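You operate a simulated robot arm through the tools that you are given. There is no shell and no other tool. Be economical: measure what you need, move in short steps, check, and stop when the job is done.

You are at the controls of a simulated two-armed robot. One attempt, no reset.

## Task
Take the green-edged card on the top of the grey bench and put it away on the top of the purple bench. Take the white pad from the top of the purple bench and leave it on the top of the white bench. Pick up the blue card from the top of the purple bench with one hand, pass it to the other hand and put it on the bottom shelf of the pale green bench. Put the rubber mallet on the top of the teal bench. Take the wide white filter and put it on the orange layer sheet. Shut the desk drawer. Pull the third door from the left open. Do these in any order. Set down upright: green-edged card.

The check looks at the end state, three seconds after you hand in, the way a careful person would. Anything else that was tipped, shoved, dropped, spilled or broken makes it a failure. Flat cloth is picked up by pressing the open fingertips on it (5 to 10 N) and closing them slowly along it; thin cloth reads only 2 to 8 mm in the jaws.

## Robot
Two 7-joint arms with fingered hands on one trunk, on a base that drives. Base frame: it is fixed to the floor where the robot stands at the start and does not move with it; the origin is under the middle of the robot, x ahead of it, y to its left, z up; the surface under the hand at the start is at about z = 900. Lengths are in mm, angles in rad, forces in N, time in s.
The left shoulder is at the start at [59, 174, 1065], the right one opposite. With the tool pointing down near the work surface each hand reaches from about 280 to 740 mm from the robot's upright axis, wherever it stands, measured 20 degrees to its own side. Places, roughly: blue card [-2000, 5000, 1000]; bottom shelf of the pale green bench [500, 4900, 300]; desk drawer [-7200, 3400, 800]; green-edged card [500, 0, 1000]; orange layer sheet (21x15x1 cm) [-8100, 4700, 900]; rubber mallet (24x10x5 cm) [-2100, 6300, 500]; third door [-7500, 2800, 1400]; top of the purple bench [-2000, 4700, 900]; top of the teal bench [-300, 6500, 800]; top of the white bench [-5700, 6400, 900]; white pad (7x7x3 cm) [-1800, 4500, 900]; wide white filter (8x8x5 cm) [-7800, 4700, 900]. Payload 3.8 kg a hand.
The tool frame of a hand sits at the grasp point between the pads (the TCP): z along the fingers, y along the line on which they close. The tips reach 26 mm beyond it. The gripper opens to 132 mm. The gripper's body begins 73 mm behind the TCP. The gripper is a hand of 3 fingers: y runs from the thumb to the fingers, the wrist lies at [0, 0, -224] in the tool frame, and closing takes about 1.5 s.
Orientation is that of the tool frame in the base frame, as a unit quaternion [x, y, z, w]. With the fingers straight down and closing along the base's y, the tool's x points along the base's -x, its y along +y and its z along -z.

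## Interface
- The arms move only by the tool drive_tool. It takes "left_steps", "right_steps" or both (then of equal length, played together; a hand with none holds still); each is a list of rows, each an object of numbers (a shift or turn left out is 0, a gripper value left out holds the last): "tx", "ty", "tz": the shift along the tool's x, y, z in mm; "ax", "ay", "az": the turn, a rotation vector about the tool's x, y, z in rad. In form: [{"tx": .., "ty": .., "tz": .., "ax": .., "ay": .., "az": ..}, ...]. A call has 1 to 8 rows; each row is the pose to reach, as a shift and turn from the pose commanded when the call began, along the tool's axes at that moment. "left_hand" and "right_hand" are, for a hand that has rows, the gripper command, from -1 (fully open) to 1 (shut), values between in proportion, set as the call begins (left out, the last holds). Each row takes 0.2 s and may step no farther than 50 mm and 0.15 rad from the row before; otherwise, or with a gripper value out of range, the whole call is refused. A pose out of reach is approached as far as the arm can. The call stops where the force on the tool passes 40 N (or 10 N more than at its start, if that is more) or the arm is blocked; 0.2 s more then pass. Each finger travels about 108 mm/s and halts on what it meets, pressing with about 22 N; the grip force reading is that of the motor and also rises with nothing between the fingers. The clock runs only during rows and for 0.2 s after the last one: add rows that repeat a pose to give the fingers time. The reply holds the time, the measured pose of the TCP, the force on the tool along the base axes, the opening and the grip force, in the units named above and with some noise, with the torque about the TCP (base axes, N m) and any sound that the robot's microphone picked up, and new pictures: "pictures" is both (left out), scene, wrist or none (wrist: the cameras of the hands that moved).
- Cameras (640 x 400 px; columns grow to the right, rows downward): "scene" is now at [176.8, -17.1, 991.4]; the picture's right is [-0.21, -0.98, 0.00], its down [0.17, -0.04, -0.98] and it looks along [0.96, -0.21, 0.17] (base axes); focal length 214 px, centre (320, 200). "left" rides on the left gripper at [-62, 3, -92] in its tool frame; the picture's right is [-0.05, -1.00, 0.00], its down [0.83, -0.04, -0.56] and it looks along [0.55, -0.03, 0.83] (tool axes); focal length 230 px, centre (320, 200). "right" rides on the right gripper at [61, 3, -92] in its tool frame; the picture's right is [-0.05, 1.00, 0.00], its down [-0.83, -0.04, -0.55] and it looks along [-0.55, -0.03, 0.83] (tool axes); focal length 230 px, centre (320, 200). There is no depth. A picture from a camera that has moved, and an enlarged one, comes with that camera's place and axes in the base frame and with its lens.
- slide_trunk(by): slides the trunk up (or, below 0, down) by that many mm; the arms and the scene camera ride with it, the base frame stays. It gives what a move gives, with no picture.
- roll_base(legs): drives the robot by 1 to 6 legs, each [ahead, left, turn to the left] in mm, mm and rad, along the robot's own axes; the way and the turn of a leg run together, so that a leg with both is an arc; at most 1500 mm and 3.142 rad a leg. The arms and the cameras ride along, it lands a little off, and it stops where it bumps. It gives what a move gives, and a new picture of the scene camera.
- finger_targets(finger1, finger2, thumb_bend, hand): sets how far each is bent, from 0 (flat) to 100 (curled in); at 30 the hand is open as for a grip, at 70 the pads meet at the TCP. One left out holds its place. A second passes; each finger stops where it meets its share of the squeeze, and holds until it gets a number again. A gripper value or a shape takes the hand back. It gives what a move gives, with no picture; readings hold the bend of each and the force on the fingers (four entries, about 0 where the hand has none), thumb and palm.
- grasp_type(shape, hand): the hand has 3 fingers and takes this shape, open, in about a second: jaw (thumb against the fingers, like two jaws); tri (thumb and two fingers); tip (a fingertip pinch); poke (one finger out to press); point (the index stretched); flat (the hand flat); cup (the hand cupped); fist (a fist). The gripper value then closes the fingers along that shape, each until it touches; the sizes above hold for jaw. It gives what a move gives, with no picture.
- aim_head(pan, tilt): turns the head with the scene camera to pan (to the left, within 1.047 rad either way) and tilt (down, from -0.506 to 1.204), counted from straight ahead of the robot. It gives what a move gives, and a new picture of the scene camera.
- inspect(camera, box): a new picture of the part [left, top, right, bottom] of that camera's present view, enlarged. No time passes.
- hand_in(): hands the job in; it is judged then, once.

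Go step by step. Nothing tells you exact positions but the pictures and the camera data: compare them with the known pose of the tool, close in by small moves and look again before you grip or let go. The budget is 196 turns and 260 pictures, counting those below and the enlarged ones. Unless the task says otherwise, let go and move clear before handing in.

The tools are called after "Request:" by a JSON object that holds its "name" and its "arguments". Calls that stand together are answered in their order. drive_tool: Moves the arms, as the interface text tells. Its arguments: {"type":"object","properties":{"left_steps":{"type":"array"},"left_hand":{"type":"number"},"right_steps":{"type":"array"},"right_hand":{"type":"number"},"pictures":{"type":"string","enum":["both","scene","wrist","none"]}},"required":[]} The other tools are called the same way: slide_trunk (by) slides the trunk up or down; grasp_type (shape, hand) gives the hand a shape; finger_targets (finger1, finger2, thumb_bend, hand) moves the fingers one by one; roll_base (legs) drives the base; aim_head (pan, tilt) turns the head that bears the scene camera; inspect (camera, box) takes an enlarged picture of a part of a camera's view; hand_in () hands the job in.

At the start:

```text
clock: 0.0
left_eef_pos: [429.8, 92.0, 1083.0]
left_tcp_rot: [0.0, 1.0, 0.0, 0.0]
left_contact_force: [-0.4, 0.6, 0.1]
left_ft_torque: [0.02, -0.02, -0.02]
left_width: 132.1
left_gripper_force: 0.1
left_shape: jaw
left_bend: [30.0, 30.0, 30.0]
left_finger forces: [0.0, 0.1, 0.0, 0.0, 0.0, 0.1]
right_eef_pos: [335.0, -285.6, 1171.7]
right_tcp_rot: [0.0, 1.0, 0.0, 0.001]
right_contact_force: [0.7, -0.2, -0.6]
right_ft_torque: [-0.02, -0.03, 0.01]
right_width: 131.7
right_gripper_force: 0.2
right_shape: jaw
right_bend: [30.0, 30.0, 30.0]
right_finger forces: [0.0, 0.0, 0.0, 0.0, 0.1, 0.0]
trunk travel left (down, up): [-375.0, 107.0]
robot x, y, heading: [-1.9, 1.2, -0.002]
head pan, tilt: [-0.215, -0.176]
```

scene: 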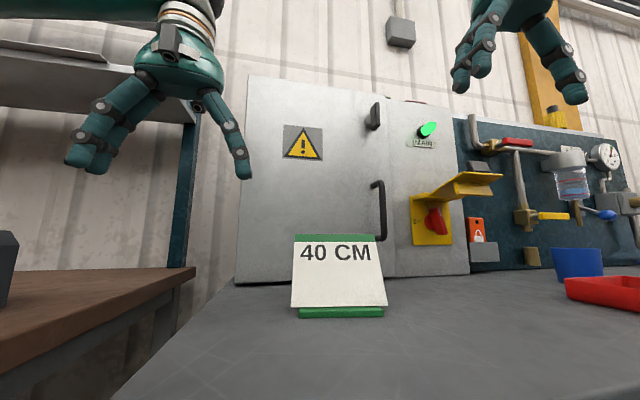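
right: 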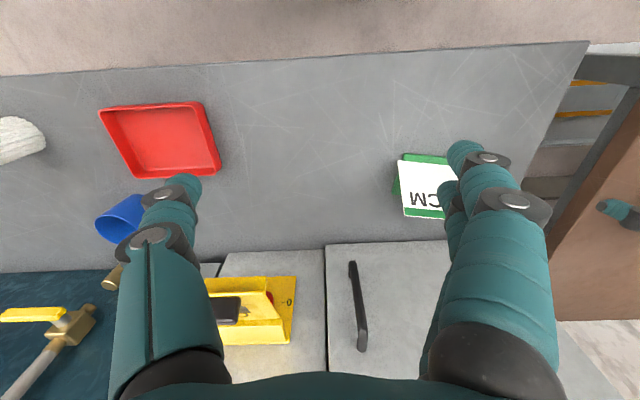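
left: 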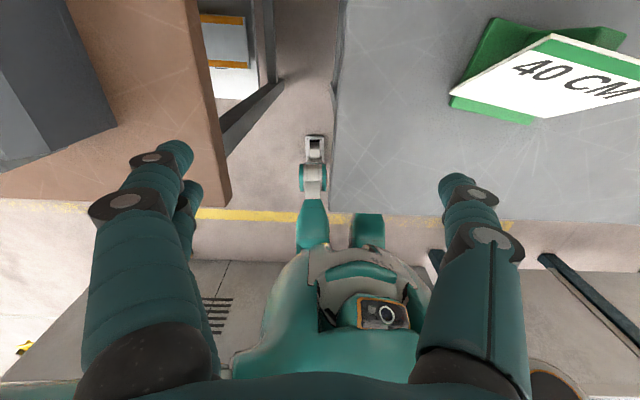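

I see a tent-like card "40 CM" with green edges on the grey bench, roughly at [455, -100, 900–990]. I'll look closer before choosing a grip.

Request:
{"name": "inspect", "arguments": {"camera": "left", "box": [400, 0, 640, 150]}}

Request:
{"name": "inspect", "arguments": {"camera": "right", "box": [340, 120, 500, 240]}}

Request:
{"name": "aim_head", "arguments": {"pan": -0.2, "tilt": 0.3}}

```text
2.67 times, centred on (520, 75) of left
camera zoom: at [491.0, 96.1, 1175.5], right [0.05, -1.0, 0.0], down [-0.83, -0.04, 0.56], along [-0.55, -0.03, -0.83], focal length 614 px, centre (-213, 533)
```

zoom: 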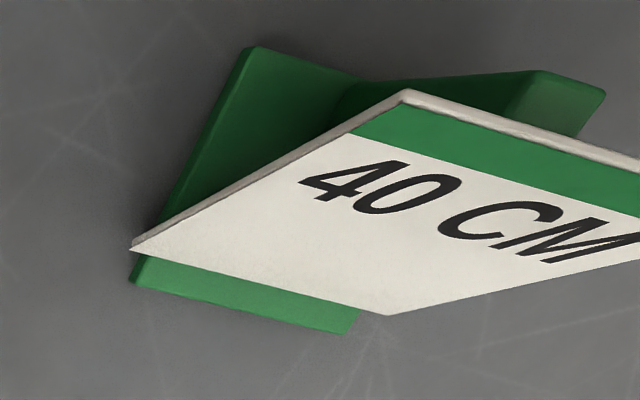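

```text
3.33 times, centred on (420, 180) of right
camera zoom: at [272.0, -281.8, 1265.2], right [0.05, 1.0, 0.0], down [0.83, -0.04, 0.56], along [0.56, -0.03, -0.83], focal length 767 px, centre (-13, 267)
```

zoom: 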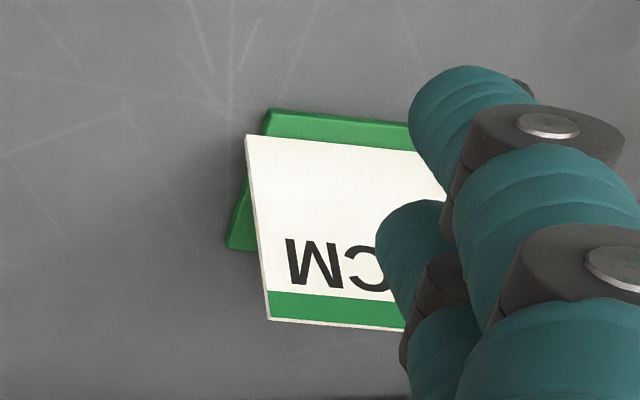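

```text
clock: 0.9
left_eef_pos: [428.8, 93.5, 1083.5]
left_tcp_rot: [0.0, 1.0, -0.001, 0.0]
left_contact_force: [0.2, -0.1, 0.2]
left_ft_torque: [0.03, 0.05, 0.03]
left_width: 131.6
left_gripper_force: 0.0
left_shape: jaw
left_bend: [30.0, 30.0, 30.0]
left_finger forces: [0.1, 0.0, 0.1, 0.0, 0.0, 0.1]
right_eef_pos: [334.0, -285.2, 1171.0]
right_tcp_rot: [0.0, 1.0, 0.0, 0.0]
right_contact_force: [-0.7, 0.0, 0.2]
right_ft_torque: [-0.02, -0.03, -0.01]
right_width: 131.8
right_gripper_force: 0.1
right_shape: jaw
right_bend: [30.0, 30.0, 30.0]
right_finger forces: [0.0, 0.0, 0.1, 0.0, 0.0, 0.0]
trunk travel left (down, up): [-375.0, 107.0]
robot x, y, heading: [-1.7, -2.9, 0.003]
head pan, tilt: [-0.201, 0.3]
camera scene: at [186.0, -17.8, 948.3], right [-0.2, -0.98, 0.0], down [-0.29, 0.06, -0.96], along [0.94, -0.19, -0.29], focal length 214 px, centre (320, 200)
```

scene: 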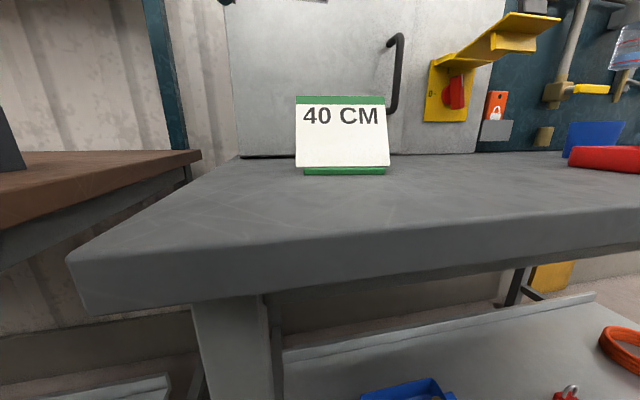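

The card is a thin white plate (about 118 wide, leaning back some 25°, top edge near [490,-105,1000]) on a green foot. I'll turn the right hand so that it pinches the plate's top edge along the plate, and move the left hand aside.

Request:
{"name": "drive_tool", "arguments": {"right_steps": [{"az": 0.15, "tx": -20, "ty": 18}, {"az": 0.3, "tx": -40, "ty": 36}, {"az": 0.45, "tx": -60, "ty": 60}, {"az": 0.6, "tx": -85, "ty": 85}, {"az": 0.75, "tx": -110, "ty": 105}, {"az": 0.9, "tx": -135, "ty": 130}, {"az": 1.05, "tx": -160, "ty": 150}, {"az": 1.2, "tx": -187, "ty": 175}], "left_steps": [{"tx": 12, "ty": 20}, {"tx": 24, "ty": 40}, {"tx": 36, "ty": 60}, {"tx": 48, "ty": 80}, {"tx": 60, "ty": 100}, {"tx": 72, "ty": 120}, {"tx": 84, "ty": 140}, {"tx": 96, "ty": 150}], "pictures": "none"}}

```text
clock: 2.7
left_eef_pos: [333.2, 244.3, 1080.0]
left_tcp_rot: [0.0, 1.0, 0.0, -0.001]
left_contact_force: [0.4, 0.4, 0.0]
left_ft_torque: [-0.01, -0.01, 0.0]
left_width: 132.0
left_gripper_force: 0.1
left_shape: jaw
left_bend: [30.0, 30.0, 30.0]
left_finger forces: [0.0, 0.0, 0.0, 0.1, 0.0, 0.0]
right_eef_pos: [486.0, -330.6, 1131.8]
right_tcp_rot: [0.535, 0.845, 0.009, -0.004]
right_contact_force: [0.7, -0.5, 0.3]
right_ft_torque: [-0.01, 0.03, 0.04]
right_width: 131.8
right_gripper_force: 0.1
right_shape: jaw
right_bend: [30.0, 30.0, 30.0]
right_finger forces: [0.1, 0.0, 0.0, 0.1, 0.0, 0.0]
right hand out of reach, approached as far as the arm can: row 5, 6, 7, 8
trunk travel left (down, up): [-375.0, 107.0]
robot x, y, heading: [1.1, 1.1, 0.004]
head pan, tilt: [-0.201, 0.3]
```

The right hand stopped short of the pose. I'll go lower and see whether it catches up.

Request:
{"name": "drive_tool", "arguments": {"right_steps": [{"tz": 20}, {"tz": 40}, {"tz": 60}, {"tz": 80}, {"tz": 80}], "pictures": "scene"}}

```text
clock: 3.9
left_eef_pos: [332.6, 242.6, 1081.8]
left_tcp_rot: [0.0, 1.0, -0.001, 0.0]
left_contact_force: [-0.3, 0.0, -0.5]
left_ft_torque: [0.0, -0.02, -0.02]
left_width: 131.7
left_gripper_force: 0.1
left_shape: jaw
left_bend: [30.0, 30.0, 30.0]
left_finger forces: [0.0, 0.0, 0.0, 0.0, 0.0, 0.0]
right_eef_pos: [488.4, -329.7, 1053.8]
right_tcp_rot: [0.531, 0.847, 0.01, -0.005]
right_contact_force: [1.0, 0.1, -0.6]
right_ft_torque: [0.0, -0.02, 0.04]
right_width: 132.0
right_gripper_force: 0.0
right_shape: jaw
right_bend: [30.0, 30.0, 30.0]
right_finger forces: [0.0, 0.0, 0.1, 0.1, 0.0, 0.0]
right hand out of reach, approached as far as the arm can: row 4, 5
trunk travel left (down, up): [-375.0, 107.0]
robot x, y, heading: [-1.4, -0.6, -0.003]
head pan, tilt: [-0.201, 0.3]
camera scene: at [186.0, -17.8, 948.3], right [-0.2, -0.98, 0.0], down [-0.29, 0.06, -0.96], along [0.94, -0.19, -0.3], focal length 214 px, centre (320, 200)
```

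scene: 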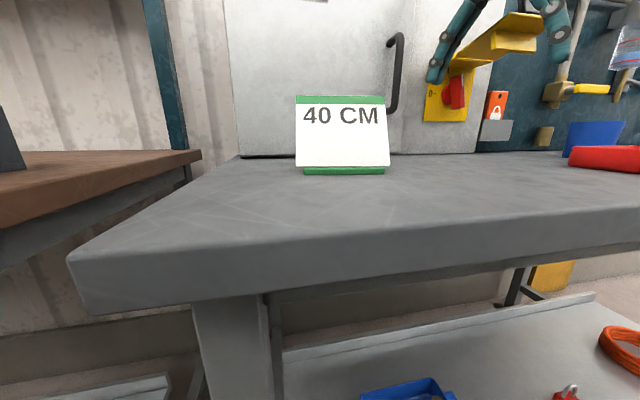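

Test whether the right hand can move toward the centre at this yaw.

Request:
{"name": "drive_tool", "arguments": {"right_steps": [{"tx": 40, "ty": 15}, {"tx": 80, "ty": 30}, {"tx": 120, "ty": 45}, {"tx": 160, "ty": 65}], "pictures": "none"}}

```text
clock: 4.9
left_eef_pos: [332.3, 241.7, 1080.3]
left_tcp_rot: [0.0, 1.0, 0.0, -0.001]
left_contact_force: [0.1, 0.4, -0.6]
left_ft_torque: [0.0, -0.02, -0.01]
left_width: 131.8
left_gripper_force: 0.1
left_shape: jaw
left_bend: [30.0, 30.0, 30.0]
left_finger forces: [0.0, 0.0, 0.0, 0.0, 0.0, 0.0]
right_eef_pos: [489.4, -328.1, 1057.2]
right_tcp_rot: [0.532, 0.847, 0.01, -0.005]
right_contact_force: [-0.6, 0.5, 0.8]
right_ft_torque: [-0.02, -0.01, -0.02]
right_width: 131.7
right_gripper_force: 0.0
right_shape: jaw
right_bend: [30.0, 30.0, 30.0]
right_finger forces: [0.0, 0.0, 0.1, 0.0, 0.1, 0.0]
right hand out of reach, approached as far as the arm can: row 1, 2, 3, 4
trunk travel left (down, up): [-375.0, 107.0]
robot x, y, heading: [0.5, 5.2, -0.0]
head pan, tilt: [-0.201, 0.3]
```

The right wrist is at its limit that way. By symmetry the left hand can turn clockwise, so I'll use the left for the card and return the right.

Request:
{"name": "drive_tool", "arguments": {"left_steps": [{"az": 0.15, "tx": -12, "ty": -30, "tz": -5}, {"az": 0.3, "tx": -24, "ty": -60, "tz": -10}, {"az": 0.45, "tx": -36, "ty": -90, "tz": -15}, {"az": 0.6, "tx": -48, "ty": -120, "tz": -20}, {"az": 0.75, "tx": -60, "ty": -150, "tz": -25}, {"az": 0.9, "tx": -75, "ty": -180, "tz": -30}, {"az": 1.05, "tx": -90, "ty": -210, "tz": -30}, {"az": 1.2, "tx": -100, "ty": -240, "tz": -30}], "right_steps": [{"az": -0.14, "tx": 4, "ty": -18, "tz": -20}, {"az": -0.28, "tx": 8, "ty": -36, "tz": -40}, {"az": -0.42, "tx": 12, "ty": -54, "tz": -60}, {"az": -0.56, "tx": 16, "ty": -72, "tz": -80}, {"az": -0.7, "tx": 20, "ty": -90, "tz": -90}, {"az": -0.84, "tx": 24, "ty": -108, "tz": -100}, {"az": -0.98, "tx": 30, "ty": -125, "tz": -110}, {"az": -1.12, "tx": 33, "ty": -139, "tz": -110}], "pictures": "none"}}

Request:
{"name": "drive_tool", "arguments": {"left_steps": [{"ax": 0.082, "ay": 0.021, "az": 0.098, "tx": -19, "ty": -20}, {"ax": 0.164, "ay": 0.042, "az": 0.196, "tx": -38, "ty": -10}, {"ax": 0.247, "ay": 0.063, "az": 0.295, "tx": -56, "ty": 5}, {"ax": 0.329, "ay": 0.084, "az": 0.394, "tx": -75, "ty": 20}, {"ax": 0.411, "ay": 0.105, "az": 0.492, "tx": -90, "ty": 30}, {"ax": 0.411, "ay": 0.105, "az": 0.492, "tx": -90, "ty": 30}], "pictures": "both"}}

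```text
clock: 6.7
left_eef_pos: [433.9, 0.4, 1110.6]
left_tcp_rot: [0.565, 0.825, 0.0, 0.0]
left_contact_force: [0.2, -0.1, 0.1]
left_ft_torque: [-0.02, 0.02, 0.01]
left_width: 132.0
left_gripper_force: 0.0
left_shape: jaw
left_bend: [30.0, 30.0, 30.0]
left_finger forces: [0.1, 0.0, 0.0, 0.0, 0.1, 0.0]
right_eef_pos: [362.7, -361.6, 1161.9]
right_tcp_rot: [0.001, 1.0, 0.01, 0.002]
right_contact_force: [0.4, -0.4, 0.3]
right_ft_torque: [0.01, -0.03, 0.01]
right_width: 131.8
right_gripper_force: 0.1
right_shape: jaw
right_bend: [30.0, 30.0, 30.0]
right_finger forces: [0.0, 0.1, 0.1, 0.0, 0.1, 0.0]
trunk travel left (down, up): [-375.0, 107.0]
robot x, y, heading: [-3.8, 0.7, 0.002]
head pan, tilt: [-0.201, 0.3]
```

```text
clock: 8.1
left_eef_pos: [480.4, -62.6, 1105.5]
left_tcp_rot: [0.737, 0.644, -0.139, -0.151]
left_contact_force: [0.6, 0.2, -0.4]
left_ft_torque: [-0.01, 0.02, 0.02]
left_width: 131.9
left_gripper_force: 0.2
left_shape: jaw
left_bend: [30.0, 30.0, 30.0]
left_finger forces: [0.0, 0.0, 0.0, 0.0, 0.0, 0.1]
left hand out of reach, approached as far as the arm can: row 5, 6
right_eef_pos: [362.1, -359.9, 1161.6]
right_tcp_rot: [0.003, 1.0, 0.009, 0.002]
right_contact_force: [-0.2, -0.3, -1.0]
right_ft_torque: [-0.03, -0.01, 0.0]
right_width: 132.1
right_gripper_force: 0.1
right_shape: jaw
right_bend: [30.0, 30.0, 30.0]
right_finger forces: [0.0, 0.0, 0.1, 0.0, 0.0, 0.1]
trunk travel left (down, up): [-375.0, 107.0]
robot x, y, heading: [-1.8, -1.6, -0.001]
head pan, tilt: [-0.201, 0.3]
camera scene: at [186.2, -17.5, 948.2], right [-0.2, -0.98, 0.0], down [-0.29, 0.06, -0.96], along [0.94, -0.19, -0.3], focal length 214 px, centre (320, 200)
camera left: at [512.3, -127.8, 1190.2], right [-0.91, 0.07, 0.4], down [0.29, 0.81, 0.52], along [-0.29, 0.59, -0.76], focal length 230 px, centre (320, 200)
```

scene: 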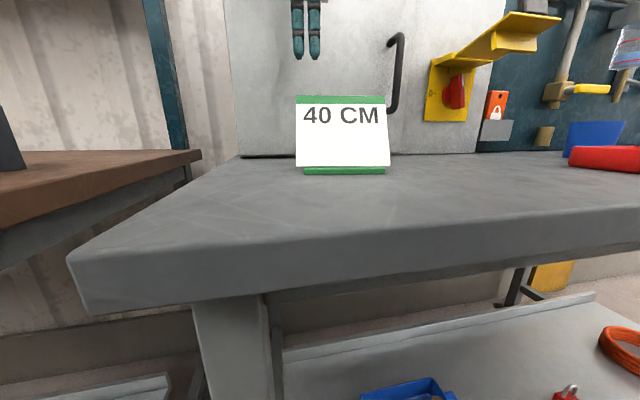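
left: 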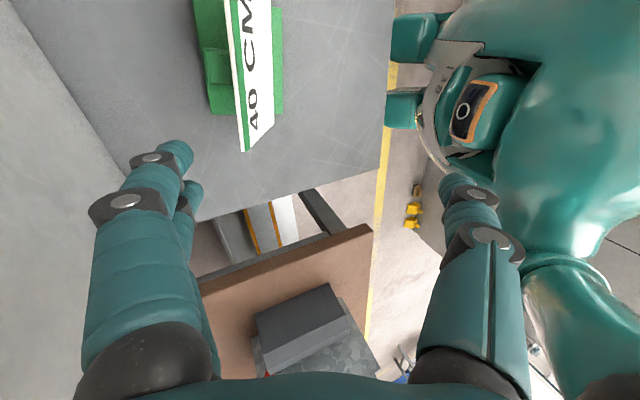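

The tilted orientation works and the plate's top edge runs [503,-53,1000]–[486,-168,1000]. I'll strafe the base right a little for reach, then move over the edge.

Request:
{"name": "roll_base", "arguments": {"legs": [[0, -120, 0]]}}

```text
clock: 9.8
left_eef_pos: [480.9, -183.6, 1106.0]
left_tcp_rot: [0.734, 0.647, -0.137, -0.153]
left_contact_force: [0.0, -0.1, -0.1]
left_ft_torque: [0.03, 0.02, -0.01]
left_width: 132.1
left_gripper_force: 0.0
left_shape: jaw
left_bend: [30.0, 30.0, 30.0]
left_finger forces: [0.0, 0.0, 0.0, 0.1, 0.0, 0.1]
right_eef_pos: [363.8, -482.0, 1160.1]
right_tcp_rot: [0.003, 1.0, 0.008, 0.001]
right_contact_force: [-0.3, -0.4, 0.6]
right_ft_torque: [0.02, 0.04, 0.0]
right_width: 132.1
right_gripper_force: 0.0
right_shape: jaw
right_bend: [30.0, 30.0, 30.0]
right_finger forces: [0.0, 0.1, 0.0, 0.1, 0.0, 0.0]
trunk travel left (down, up): [-375.0, 107.0]
robot x, y, heading: [1.8, -122.3, -0.002]
head pan, tilt: [-0.201, 0.3]
camera scene: at [186.0, -139.5, 948.3], right [-0.2, -0.98, 0.0], down [-0.29, 0.06, -0.96], along [0.94, -0.19, -0.3], focal length 214 px, centre (320, 200)
```

scene: 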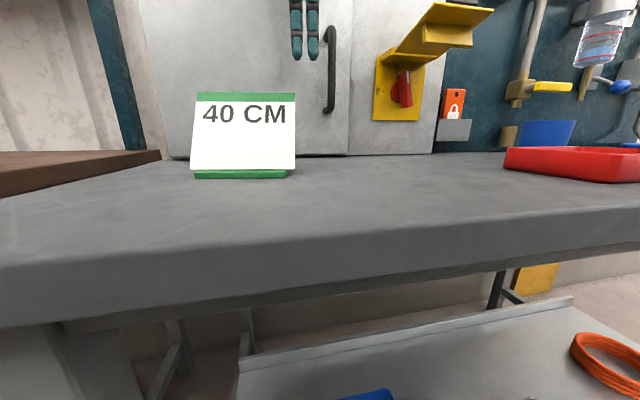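

Request:
{"name": "drive_tool", "arguments": {"left_steps": [{"tx": 26, "ty": 14, "tz": 5}, {"tx": 52, "ty": 28, "tz": 10}, {"tx": 79, "ty": 42, "tz": 14}, {"tx": 79, "ty": 42, "tz": 14}], "pictures": "both"}}

```text
clock: 11.0
left_eef_pos: [503.7, -124.4, 1085.7]
left_tcp_rot: [0.752, 0.63, -0.124, -0.151]
left_contact_force: [0.0, -0.3, 0.1]
left_ft_torque: [-0.02, -0.01, -0.02]
left_width: 131.7
left_gripper_force: 0.1
left_shape: jaw
left_bend: [30.0, 30.0, 30.0]
left_finger forces: [0.0, 0.0, 0.0, 0.0, 0.1, 0.0]
right_eef_pos: [352.5, -482.3, 1164.0]
right_tcp_rot: [0.005, 1.0, 0.009, 0.006]
right_contact_force: [-0.3, 0.1, -0.3]
right_ft_torque: [-0.07, 0.04, 0.01]
right_width: 132.0
right_gripper_force: 0.0
right_shape: jaw
right_bend: [30.0, 30.0, 30.0]
right_finger forces: [0.1, 0.0, 0.0, 0.0, 0.0, 0.1]
trunk travel left (down, up): [-375.0, 107.0]
robot x, y, heading: [-2.1, -121.5, -0.01]
head pan, tilt: [-0.201, 0.3]
stopped in row 4 (left hand): the arm was blocked; the commanded pose is now the measured one
camera scene: at [177.7, -139.4, 949.6], right [-0.2, -0.98, 0.0], down [-0.28, 0.06, -0.96], along [0.94, -0.19, -0.29], focal length 214 px, centre (320, 200)
camera left: at [531.2, -191.7, 1169.8], right [-0.92, 0.11, 0.38], down [0.31, 0.79, 0.53], along [-0.24, 0.61, -0.75], focal length 230 px, centre (320, 200)
```

scene: 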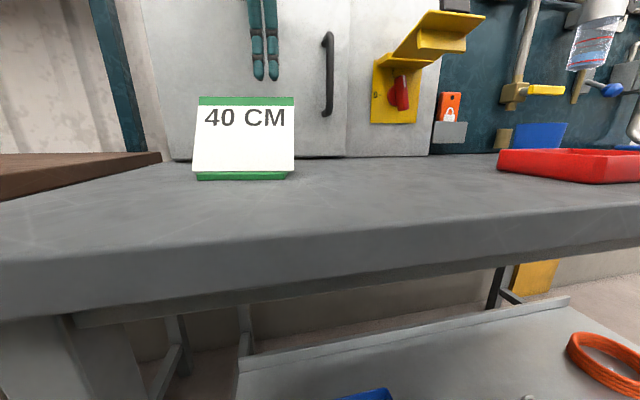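
left: 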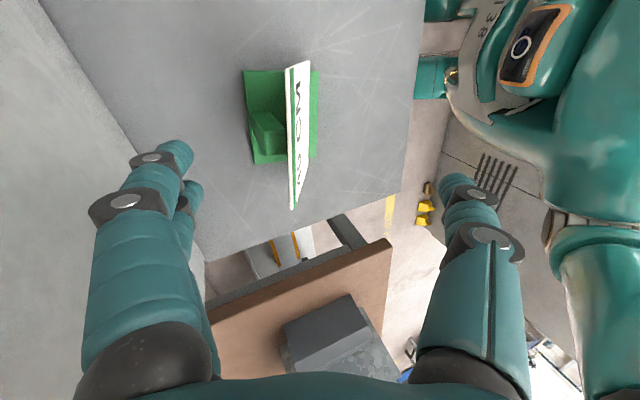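

The hand tilt is right but its back touched the cabinet; the plate can be straddled by coming straight down instead. I descend part way, pulled back from the cabinet.

Request:
{"name": "drive_tool", "arguments": {"left_steps": [{"tx": 0, "ty": -16, "tz": 7}, {"tx": 5, "ty": -7, "tz": 33}, {"tx": 10, "ty": 2, "tz": 59}, {"tx": 10, "ty": 2, "tz": 59}], "pictures": "both"}}

```text
clock: 12.0
left_eef_pos: [498.5, -106.5, 1025.3]
left_tcp_rot: [0.743, 0.638, -0.131, -0.155]
left_contact_force: [0.2, -0.1, 0.0]
left_ft_torque: [-0.01, -0.03, 0.01]
left_width: 131.9
left_gripper_force: 0.0
left_shape: jaw
left_bend: [30.0, 30.0, 30.0]
left_finger forces: [0.1, 0.1, 0.0, 0.1, 0.0, 0.0]
right_eef_pos: [361.8, -483.9, 1161.4]
right_tcp_rot: [0.003, 1.0, 0.009, 0.0]
right_contact_force: [0.0, 0.0, -0.3]
right_ft_torque: [0.01, -0.02, 0.02]
right_width: 131.7
right_gripper_force: 0.0
right_shape: jaw
right_bend: [30.0, 30.0, 30.0]
right_finger forces: [0.1, 0.1, 0.1, 0.1, 0.0, 0.1]
trunk travel left (down, up): [-375.0, 107.0]
robot x, y, heading: [-3.7, -121.4, -0.004]
head pan, tilt: [-0.201, 0.3]
camera scene: at [184.9, -140.2, 948.3], right [-0.2, -0.98, 0.0], down [-0.29, 0.06, -0.96], along [0.94, -0.19, -0.3], focal length 214 px, centre (320, 200)
camera left: at [527.8, -172.7, 1108.8], right [-0.91, 0.09, 0.4], down [0.3, 0.79, 0.53], along [-0.27, 0.6, -0.75], focal length 230 px, centre (320, 200)
```

scene: 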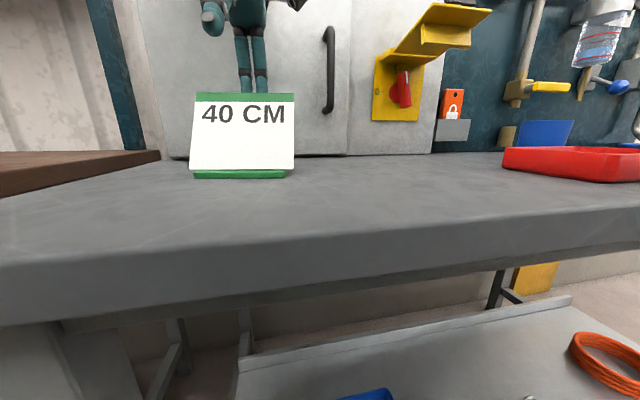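
left: 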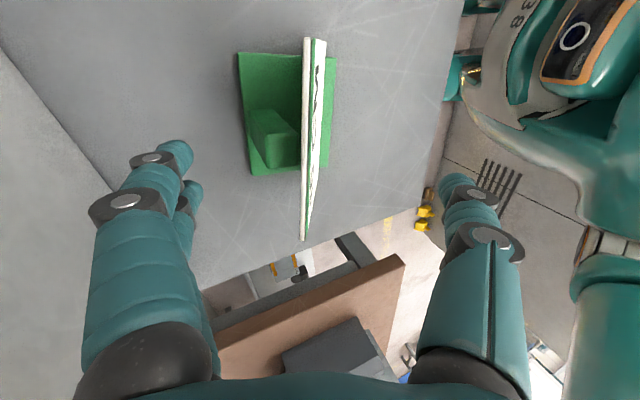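

The plate sits edge-on between the fingers. Descend the last 40 mm and close.

Request:
{"name": "drive_tool", "arguments": {"left_steps": [{"tx": -2, "ty": 3, "tz": 21}, {"tx": -4, "ty": 5, "tz": 42}, {"tx": -4, "ty": 5, "tz": 42}], "pictures": "wrist"}}

```text
clock: 12.8
left_eef_pos: [485.5, -106.4, 983.9]
left_tcp_rot: [0.743, 0.638, -0.13, -0.155]
left_contact_force: [0.7, 0.1, 0.5]
left_ft_torque: [-0.03, -0.02, 0.01]
left_width: 132.0
left_gripper_force: 0.1
left_shape: jaw
left_bend: [30.0, 30.0, 30.0]
left_finger forces: [0.1, 0.1, 0.0, 0.0, 0.1, 0.1]
right_eef_pos: [362.1, -483.5, 1160.9]
right_tcp_rot: [0.003, 1.0, 0.009, 0.0]
right_contact_force: [-0.3, 0.1, -0.1]
right_ft_torque: [0.0, 0.0, -0.02]
right_width: 131.7
right_gripper_force: 0.1
right_shape: jaw
right_bend: [30.0, 30.0, 30.0]
right_finger forces: [0.0, 0.1, 0.0, 0.1, 0.0, 0.1]
trunk travel left (down, up): [-375.0, 107.0]
robot x, y, heading: [1.9, -121.8, 0.002]
head pan, tilt: [-0.201, 0.3]
camera left: at [514.2, -173.6, 1067.6], right [-0.91, 0.09, 0.4], down [0.31, 0.79, 0.53], along [-0.27, 0.6, -0.75], focal length 230 px, centre (320, 200)
```

left: 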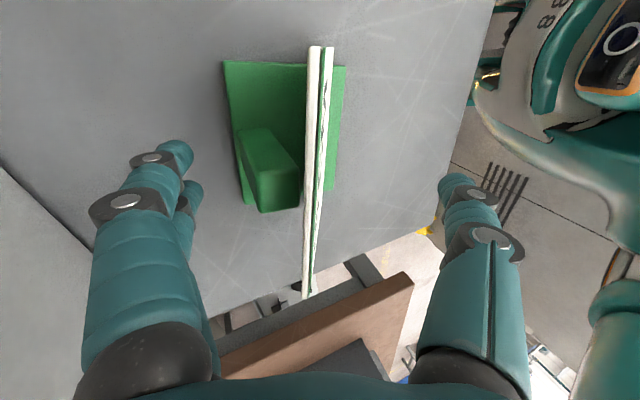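

Request:
{"name": "drive_tool", "arguments": {"left_steps": [{}, {}, {}, {}, {}, {}, {}, {}], "left_hand": 1, "pictures": "wrist"}}

```text
clock: 14.6
left_eef_pos: [484.9, -106.7, 984.3]
left_tcp_rot: [0.743, 0.638, -0.13, -0.154]
left_contact_force: [0.5, 0.0, 1.0]
left_ft_torque: [-0.02, -0.05, 0.01]
left_width: 27.7
left_gripper_force: 21.5
left_shape: jaw
left_bend: [73.0, 73.0, 70.0]
left_finger forces: [9.1, 8.8, 0.1, 0.1, 19.7, 0.0]
right_eef_pos: [361.9, -484.4, 1161.3]
right_tcp_rot: [0.003, 1.0, 0.009, 0.001]
right_contact_force: [0.1, 0.5, 0.0]
right_ft_torque: [-0.05, -0.03, 0.0]
right_width: 131.8
right_gripper_force: 0.1
right_shape: jaw
right_bend: [30.0, 30.0, 30.0]
right_finger forces: [0.1, 0.0, 0.0, 0.0, 0.1, 0.0]
trunk travel left (down, up): [-375.0, 107.0]
robot x, y, heading: [-1.1, -121.7, -0.003]
head pan, tilt: [-0.201, 0.3]
camera left: at [514.3, -173.6, 1067.8], right [-0.91, 0.09, 0.4], down [0.31, 0.79, 0.53], along [-0.27, 0.6, -0.75], focal length 230 px, centre (320, 200)
```

left: 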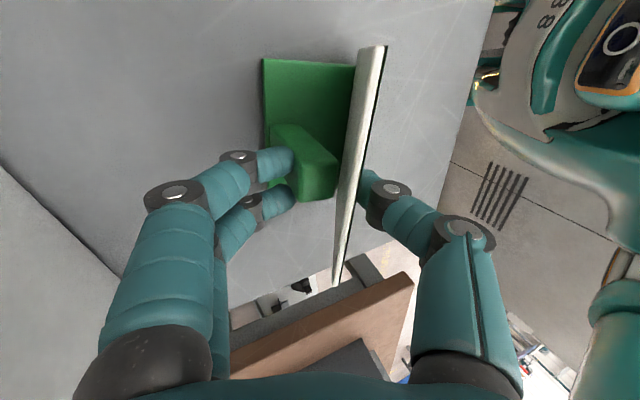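

The fingers hold the plate and the block behind it (28 mm, 20 N). Lift straight up.

Request:
{"name": "drive_tool", "arguments": {"left_steps": [{"ty": -10, "tz": -23}, {"ty": -24, "tz": -40}, {"ty": -45, "tz": -50}, {"ty": -67, "tz": -60}, {"ty": -67, "tz": -60}], "pictures": "both"}}

```text
clock: 15.8
left_eef_pos: [448.0, -102.3, 1065.8]
left_tcp_rot: [0.744, 0.637, -0.131, -0.155]
left_contact_force: [-0.3, 0.3, -0.5]
left_ft_torque: [0.0, -0.02, -0.02]
left_width: 27.6
left_gripper_force: 22.1
left_shape: jaw
left_bend: [73.0, 73.0, 70.0]
left_finger forces: [8.8, 8.4, 0.0, 0.0, 19.3, 0.1]
right_eef_pos: [362.4, -483.8, 1161.0]
right_tcp_rot: [0.003, 1.0, 0.009, 0.001]
right_contact_force: [0.2, -0.3, 0.0]
right_ft_torque: [-0.02, 0.02, -0.01]
right_width: 131.8
right_gripper_force: 0.1
right_shape: jaw
right_bend: [30.0, 30.0, 30.0]
right_finger forces: [0.1, 0.0, 0.0, 0.0, 0.0, 0.0]
trunk travel left (down, up): [-375.0, 107.0]
robot x, y, heading: [-2.9, -123.7, 0.001]
head pan, tilt: [-0.201, 0.3]
camera scene: at [185.4, -140.1, 948.2], right [-0.2, -0.98, 0.0], down [-0.29, 0.06, -0.96], along [0.94, -0.19, -0.3], focal length 214 px, centre (320, 200)
camera left: at [476.4, -169.9, 1148.2], right [-0.91, 0.09, 0.4], down [0.31, 0.79, 0.53], along [-0.27, 0.6, -0.75], focal length 230 px, centre (320, 200)
```

scene: 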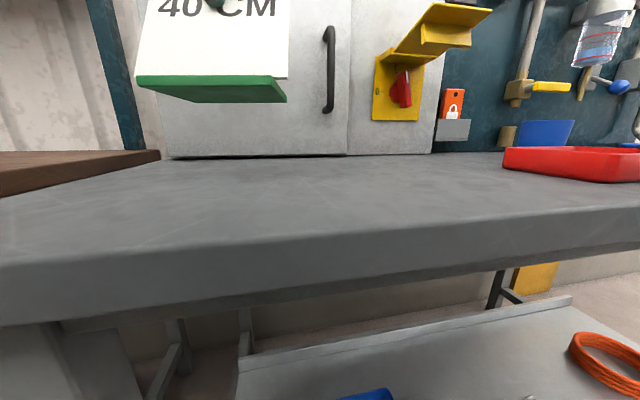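
left: 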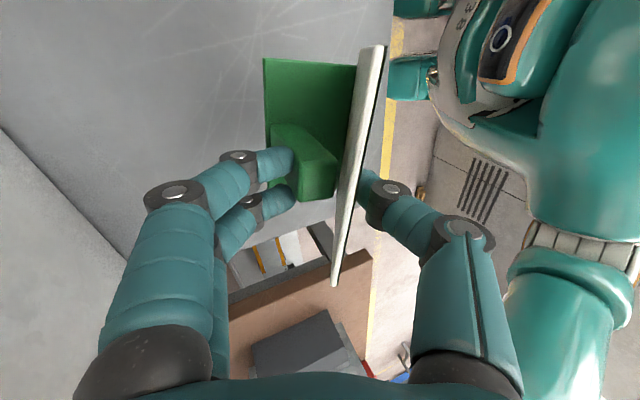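

The card is held level. Back away from the bench and turn to face +y, then look around.

Request:
{"name": "roll_base", "arguments": {"legs": [[-600, 0, 0], [0, 0, 1.571]]}}

Request:
{"name": "aim_head", "arguments": {"pan": 0.5, "tilt": 0.1}}

```text
clock: 19.2
left_eef_pos: [-137.6, -102.3, 1064.3]
left_tcp_rot: [0.744, 0.637, -0.13, -0.154]
left_contact_force: [0.6, -0.1, -0.3]
left_ft_torque: [-0.02, 0.01, 0.06]
left_width: 27.5
left_gripper_force: 22.4
left_shape: jaw
left_bend: [73.0, 73.0, 70.0]
left_finger forces: [9.0, 8.5, 0.0, 0.0, 19.5, 0.0]
right_eef_pos: [-221.7, -480.9, 1161.4]
right_tcp_rot: [0.004, 1.0, 0.009, 0.001]
right_contact_force: [0.4, -0.6, 0.6]
right_ft_torque: [-0.03, 0.03, 0.0]
right_width: 131.7
right_gripper_force: 0.1
right_shape: jaw
right_bend: [30.0, 30.0, 30.0]
right_finger forces: [0.0, 0.0, 0.0, 0.0, 0.0, 0.1]
trunk travel left (down, up): [-375.0, 107.0]
robot x, y, heading: [-587.8, -123.9, -0.008]
head pan, tilt: [-0.201, 0.3]
stopped in leg 1: the robot was blocked; the commanded pose is now the measured one
camera scene: at [-399.0, -139.1, 948.2], right [-0.2, -0.98, 0.0], down [-0.29, 0.06, -0.96], along [0.94, -0.19, -0.3], focal length 214 px, centre (320, 200)
```

scene: 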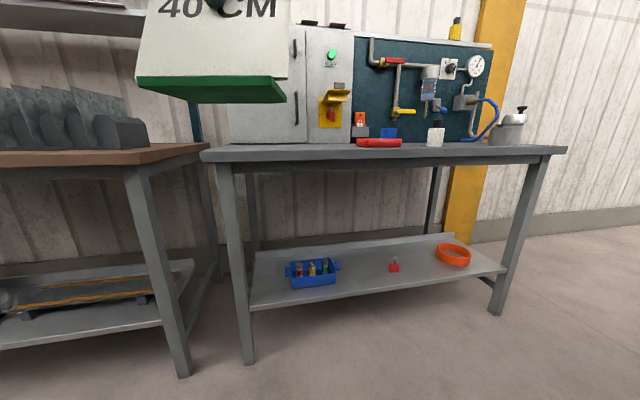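

```text
clock: 20.3
left_eef_pos: [-136.4, -102.3, 1066.2]
left_tcp_rot: [0.744, 0.637, -0.13, -0.154]
left_contact_force: [-0.2, -0.7, -1.1]
left_ft_torque: [-0.02, 0.01, -0.01]
left_width: 27.7
left_gripper_force: 22.0
left_shape: jaw
left_bend: [73.0, 73.0, 70.0]
left_finger forces: [9.0, 8.5, 0.1, 0.0, 19.4, 0.0]
right_eef_pos: [-222.9, -482.2, 1161.1]
right_tcp_rot: [0.003, 1.0, 0.008, 0.0]
right_contact_force: [0.0, -0.5, -0.5]
right_ft_torque: [-0.03, -0.04, 0.01]
right_width: 131.9
right_gripper_force: 0.1
right_shape: jaw
right_bend: [30.0, 30.0, 30.0]
right_finger forces: [0.0, 0.1, 0.0, 0.0, 0.0, 0.0]
trunk travel left (down, up): [-375.0, 107.0]
robot x, y, heading: [-583.9, -115.4, 0.002]
head pan, tilt: [0.499, 0.099]
camera scene: at [-409.7, -76.4, 966.9], right [0.48, -0.88, 0.0], down [-0.09, -0.05, -0.99], along [0.87, 0.47, -0.1], focal length 214 px, centre (320, 200)
```

scene: 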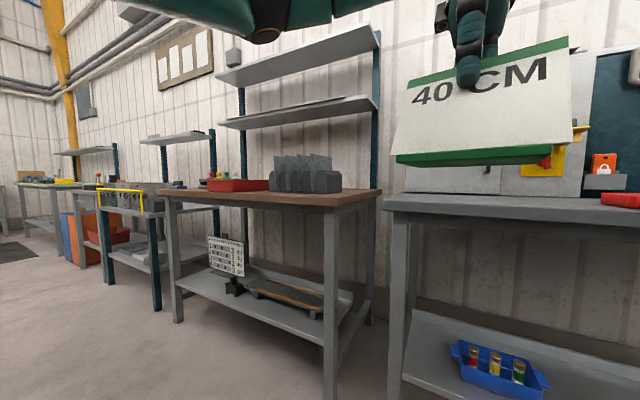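

Something is behind me. I'll go forward a bit and turn left.

Request:
{"name": "roll_base", "arguments": {"legs": [[200, 0, 0], [0, 0, 1.571]]}}

Request:
{"name": "aim_head", "arguments": {"pan": 0.6, "tilt": 0.1}}

```text
clock: 25.8
left_eef_pos: [-412.7, 325.9, 1064.9]
left_tcp_rot: [0.062, 0.977, -0.202, -0.015]
left_contact_force: [0.1, -1.1, -0.6]
left_ft_torque: [0.02, -0.02, 0.01]
left_width: 27.4
left_gripper_force: 22.5
left_shape: jaw
left_bend: [73.0, 73.0, 70.0]
left_finger forces: [8.7, 8.5, 0.0, 0.0, 19.1, 0.0]
right_eef_pos: [-31.6, 250.0, 1161.0]
right_tcp_rot: [0.715, -0.699, -0.006, 0.005]
right_contact_force: [-0.2, 0.0, 0.7]
right_ft_torque: [0.03, -0.01, -0.01]
right_width: 131.9
right_gripper_force: 0.1
right_shape: jaw
right_bend: [30.0, 30.0, 30.0]
right_finger forces: [0.1, 0.0, 0.0, 0.1, 0.0, 0.0]
trunk travel left (down, up): [-375.0, 107.0]
robot x, y, heading: [-383.9, -123.9, 1.601]
head pan, tilt: [0.499, 0.099]
camera scene: at [-431.1, 53.6, 966.9], right [0.87, 0.5, 0.0], down [0.05, -0.09, -0.99], along [-0.5, 0.86, -0.1], focal length 214 px, centre (320, 200)
```

scene: 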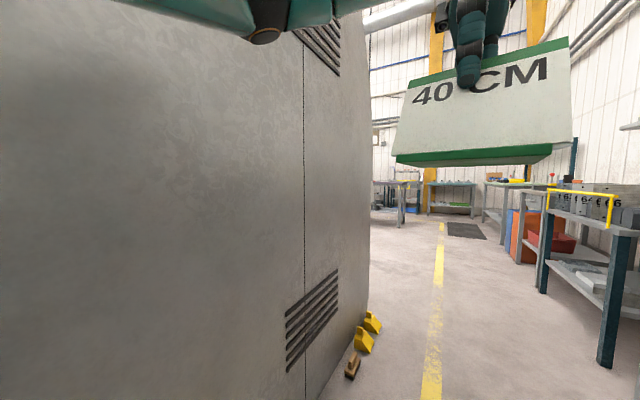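

```text
clock: 26.5
left_eef_pos: [-412.8, 325.5, 1063.9]
left_tcp_rot: [0.062, 0.977, -0.202, -0.015]
left_contact_force: [-0.2, 0.0, -0.9]
left_ft_torque: [0.04, -0.02, -0.02]
left_width: 27.1
left_gripper_force: 21.9
left_shape: jaw
left_bend: [73.0, 73.0, 70.0]
left_finger forces: [8.8, 8.5, 0.0, 0.0, 19.1, 0.0]
right_eef_pos: [-31.7, 250.4, 1162.4]
right_tcp_rot: [0.715, -0.699, -0.006, 0.005]
right_contact_force: [0.2, -0.1, 0.0]
right_ft_torque: [0.01, 0.0, 0.01]
right_width: 132.1
right_gripper_force: 0.0
right_shape: jaw
right_bend: [30.0, 30.0, 30.0]
right_finger forces: [0.0, 0.1, 0.0, 0.1, 0.1, 0.0]
trunk travel left (down, up): [-375.0, 107.0]
robot x, y, heading: [-383.5, -122.3, 1.594]
head pan, tilt: [0.6, 0.099]
camera scene: at [-438.8, 48.5, 966.9], right [0.81, 0.59, 0.0], down [0.06, -0.08, -1.0], along [-0.58, 0.81, -0.1], focal length 214 px, centre (320, 200)
```

scene: 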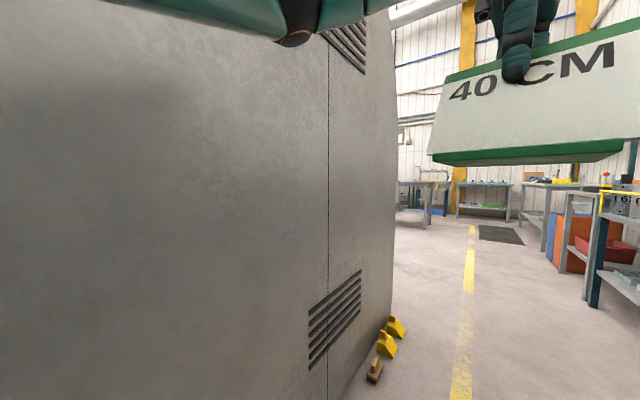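

A large machine is on my left (face near x=-850); the aisle ahead along +y is clear. Drive up the aisle and look again toward the purple bench.

Request:
{"name": "roll_base", "arguments": {"legs": [[0, 0, -0.023], [1500, 0, 0], [1000, 0, 0]]}}

Request:
{"name": "aim_head", "arguments": {"pan": 0.3, "tilt": 0.15}}

```text
clock: 39.3
left_eef_pos: [-381.7, 2876.7, 1064.8]
left_tcp_rot: [0.081, 0.976, -0.201, -0.018]
left_contact_force: [0.9, 0.5, -0.2]
left_ft_torque: [-0.02, 0.02, -0.03]
left_width: 27.5
left_gripper_force: 21.9
left_shape: jaw
left_bend: [73.0, 73.0, 70.0]
left_finger forces: [8.7, 8.6, 0.0, 0.0, 19.1, 0.0]
right_eef_pos: [-2.2, 2786.2, 1162.0]
right_tcp_rot: [-0.701, 0.713, 0.007, -0.006]
right_contact_force: [0.3, -0.5, -0.3]
right_ft_torque: [-0.02, 0.01, -0.02]
right_width: 132.1
right_gripper_force: 0.1
right_shape: jaw
right_bend: [30.0, 30.0, 30.0]
right_finger forces: [0.0, 0.0, 0.0, 0.1, 0.0, 0.1]
trunk travel left (down, up): [-375.0, 107.0]
robot x, y, heading: [-364.8, 2427.0, 1.558]
head pan, tilt: [0.6, 0.099]
camera scene: at [-416.6, 2601.0, 966.9], right [0.83, 0.55, 0.0], down [0.06, -0.08, -0.99], along [-0.55, 0.83, -0.1], focal length 214 px, centre (320, 200)
```

scene: 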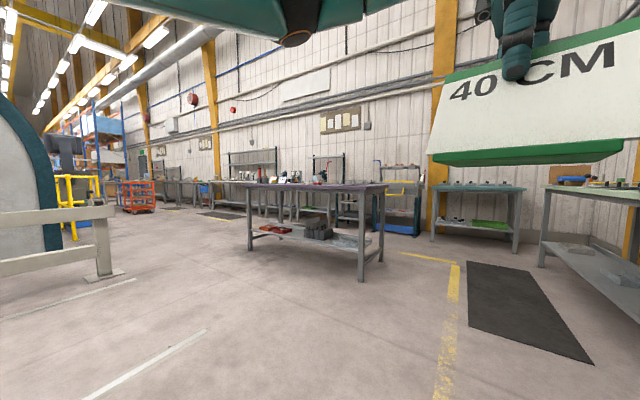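

```text
clock: 40.1
left_eef_pos: [-380.1, 2876.3, 1064.2]
left_tcp_rot: [0.081, 0.976, -0.201, -0.019]
left_contact_force: [0.1, -0.1, -1.3]
left_ft_torque: [0.02, 0.01, 0.01]
left_width: 27.5
left_gripper_force: 22.4
left_shape: jaw
left_bend: [73.0, 73.0, 70.0]
left_finger forces: [8.7, 8.6, 0.2, 0.0, 19.2, 0.0]
right_eef_pos: [-1.2, 2787.2, 1161.3]
right_tcp_rot: [-0.701, 0.713, 0.007, -0.005]
right_contact_force: [0.0, -0.3, -0.9]
right_ft_torque: [-0.02, -0.01, 0.01]
right_width: 131.9
right_gripper_force: 0.0
right_shape: jaw
right_bend: [30.0, 30.0, 30.0]
right_finger forces: [0.0, 0.1, 0.1, 0.0, 0.2, 0.1]
trunk travel left (down, up): [-375.0, 107.0]
robot x, y, heading: [-366.6, 2431.0, 1.557]
head pan, tilt: [0.3, 0.15]
camera scene: at [-392.0, 2613.1, 962.3], right [0.96, 0.28, 0.0], down [0.04, -0.14, -0.99], along [-0.28, 0.95, -0.15], focal length 214 px, centre (320, 200)
```

scene: 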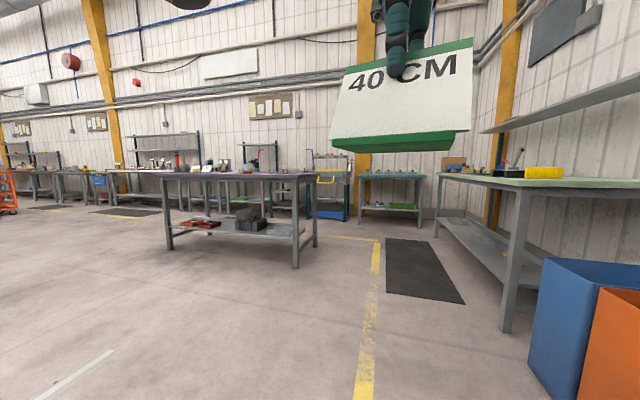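

The purple bench stands from about x −2800…−1150, y 4430…5030. I drive in front of it.

Request:
{"name": "roll_base", "arguments": {"legs": [[700, 0, 0.014], [700, 1250, 0]]}}

Request:
{"name": "aim_head", "arguments": {"pan": 0.0, "tilt": 0.3}}

```text
clock: 54.8
left_eef_pos: [-1643.7, 4279.4, 1063.4]
left_tcp_rot: [0.078, 0.976, -0.201, -0.018]
left_contact_force: [-0.2, 0.5, -0.7]
left_ft_torque: [0.01, 0.03, 0.0]
left_width: 27.2
left_gripper_force: 21.8
left_shape: jaw
left_bend: [73.0, 73.0, 70.0]
left_finger forces: [8.6, 8.6, 0.0, 0.0, 19.1, 0.0]
right_eef_pos: [-1264.8, 4192.6, 1160.6]
right_tcp_rot: [-0.702, 0.712, 0.006, -0.005]
right_contact_force: [-0.8, 0.1, -0.4]
right_ft_torque: [-0.01, -0.01, 0.0]
right_width: 131.9
right_gripper_force: 0.0
right_shape: jaw
right_bend: [30.0, 30.0, 30.0]
right_finger forces: [0.0, 0.0, 0.0, 0.1, 0.1, 0.1]
trunk travel left (down, up): [-375.0, 107.0]
robot x, y, heading: [-1625.0, 3831.1, 1.564]
head pan, tilt: [0.3, 0.15]
camera scene: at [-1654.1, 4016.2, 962.2], right [0.96, 0.29, 0.0], down [0.04, -0.14, -0.99], along [-0.28, 0.95, -0.15], focal length 214 px, centre (320, 200)
```

scene: 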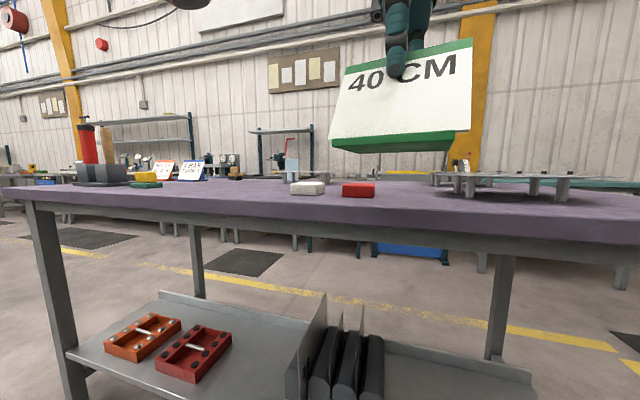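

```text
clock: 55.6
left_eef_pos: [-1643.2, 4278.4, 1065.1]
left_tcp_rot: [0.078, 0.976, -0.201, -0.018]
left_contact_force: [0.3, 2.1, -0.5]
left_ft_torque: [0.01, 0.0, 0.0]
left_width: 27.4
left_gripper_force: 22.3
left_shape: jaw
left_bend: [73.0, 73.0, 70.0]
left_finger forces: [8.8, 8.6, 0.1, 0.1, 19.1, 0.1]
right_eef_pos: [-1264.0, 4192.5, 1160.5]
right_tcp_rot: [-0.702, 0.712, 0.007, -0.005]
right_contact_force: [-0.6, -0.5, 0.7]
right_ft_torque: [-0.03, 0.0, 0.01]
right_width: 132.0
right_gripper_force: 0.0
right_shape: jaw
right_bend: [30.0, 30.0, 30.0]
right_finger forces: [0.1, 0.1, 0.0, 0.0, 0.0, 0.0]
trunk travel left (down, up): [-375.0, 107.0]
robot x, y, heading: [-1630.2, 3834.9, 1.559]
head pan, tilt: [0.0, 0.3]
camera scene: at [-1626.6, 4020.7, 948.3], right [1.0, -0.01, 0.0], down [0.0, -0.3, -0.96], along [0.01, 0.96, -0.3], focal length 214 px, centre (320, 200)
```

scene: 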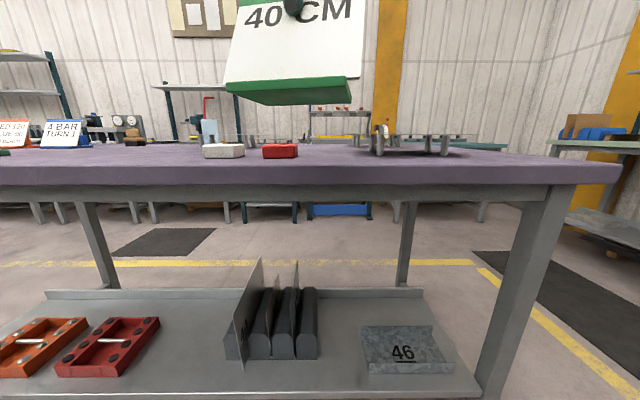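

I see the white pad and red pad near the front edge, a peg plate to the right and something light blue near x≈-2050. I'll enlarge.

Request:
{"name": "inspect", "arguments": {"camera": "scene", "box": [160, 80, 320, 180]}}

Request:
{"name": "inspect", "arguments": {"camera": "scene", "box": [0, 90, 160, 190]}}

```text
4.00 times, centred on (240, 130) of scene
camera zoom: at [-1626.6, 4020.7, 948.3], right [1.0, -0.01, 0.0], down [0.0, -0.3, -0.96], along [0.01, 0.96, -0.3], focal length 858 px, centre (640, 480)
```

zoom: 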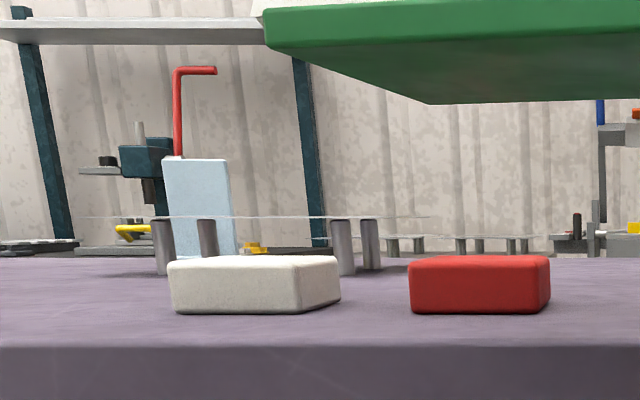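

```text
4.00 times, centred on (80, 140) of scene
camera zoom: at [-1626.6, 4020.7, 948.3], right [1.0, -0.01, 0.0], down [0.0, -0.3, -0.96], along [0.01, 0.96, -0.3], focal length 858 px, centre (1280, 440)
```

zoom: 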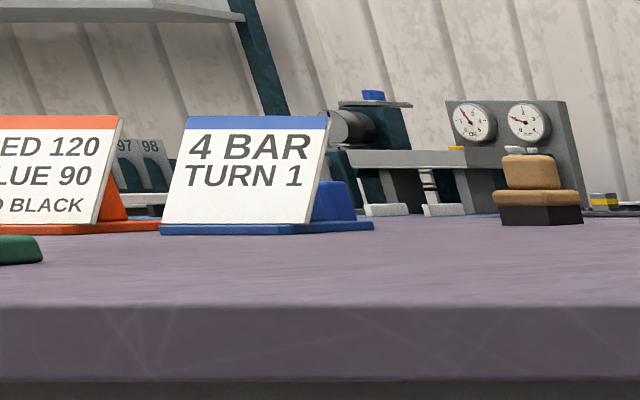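

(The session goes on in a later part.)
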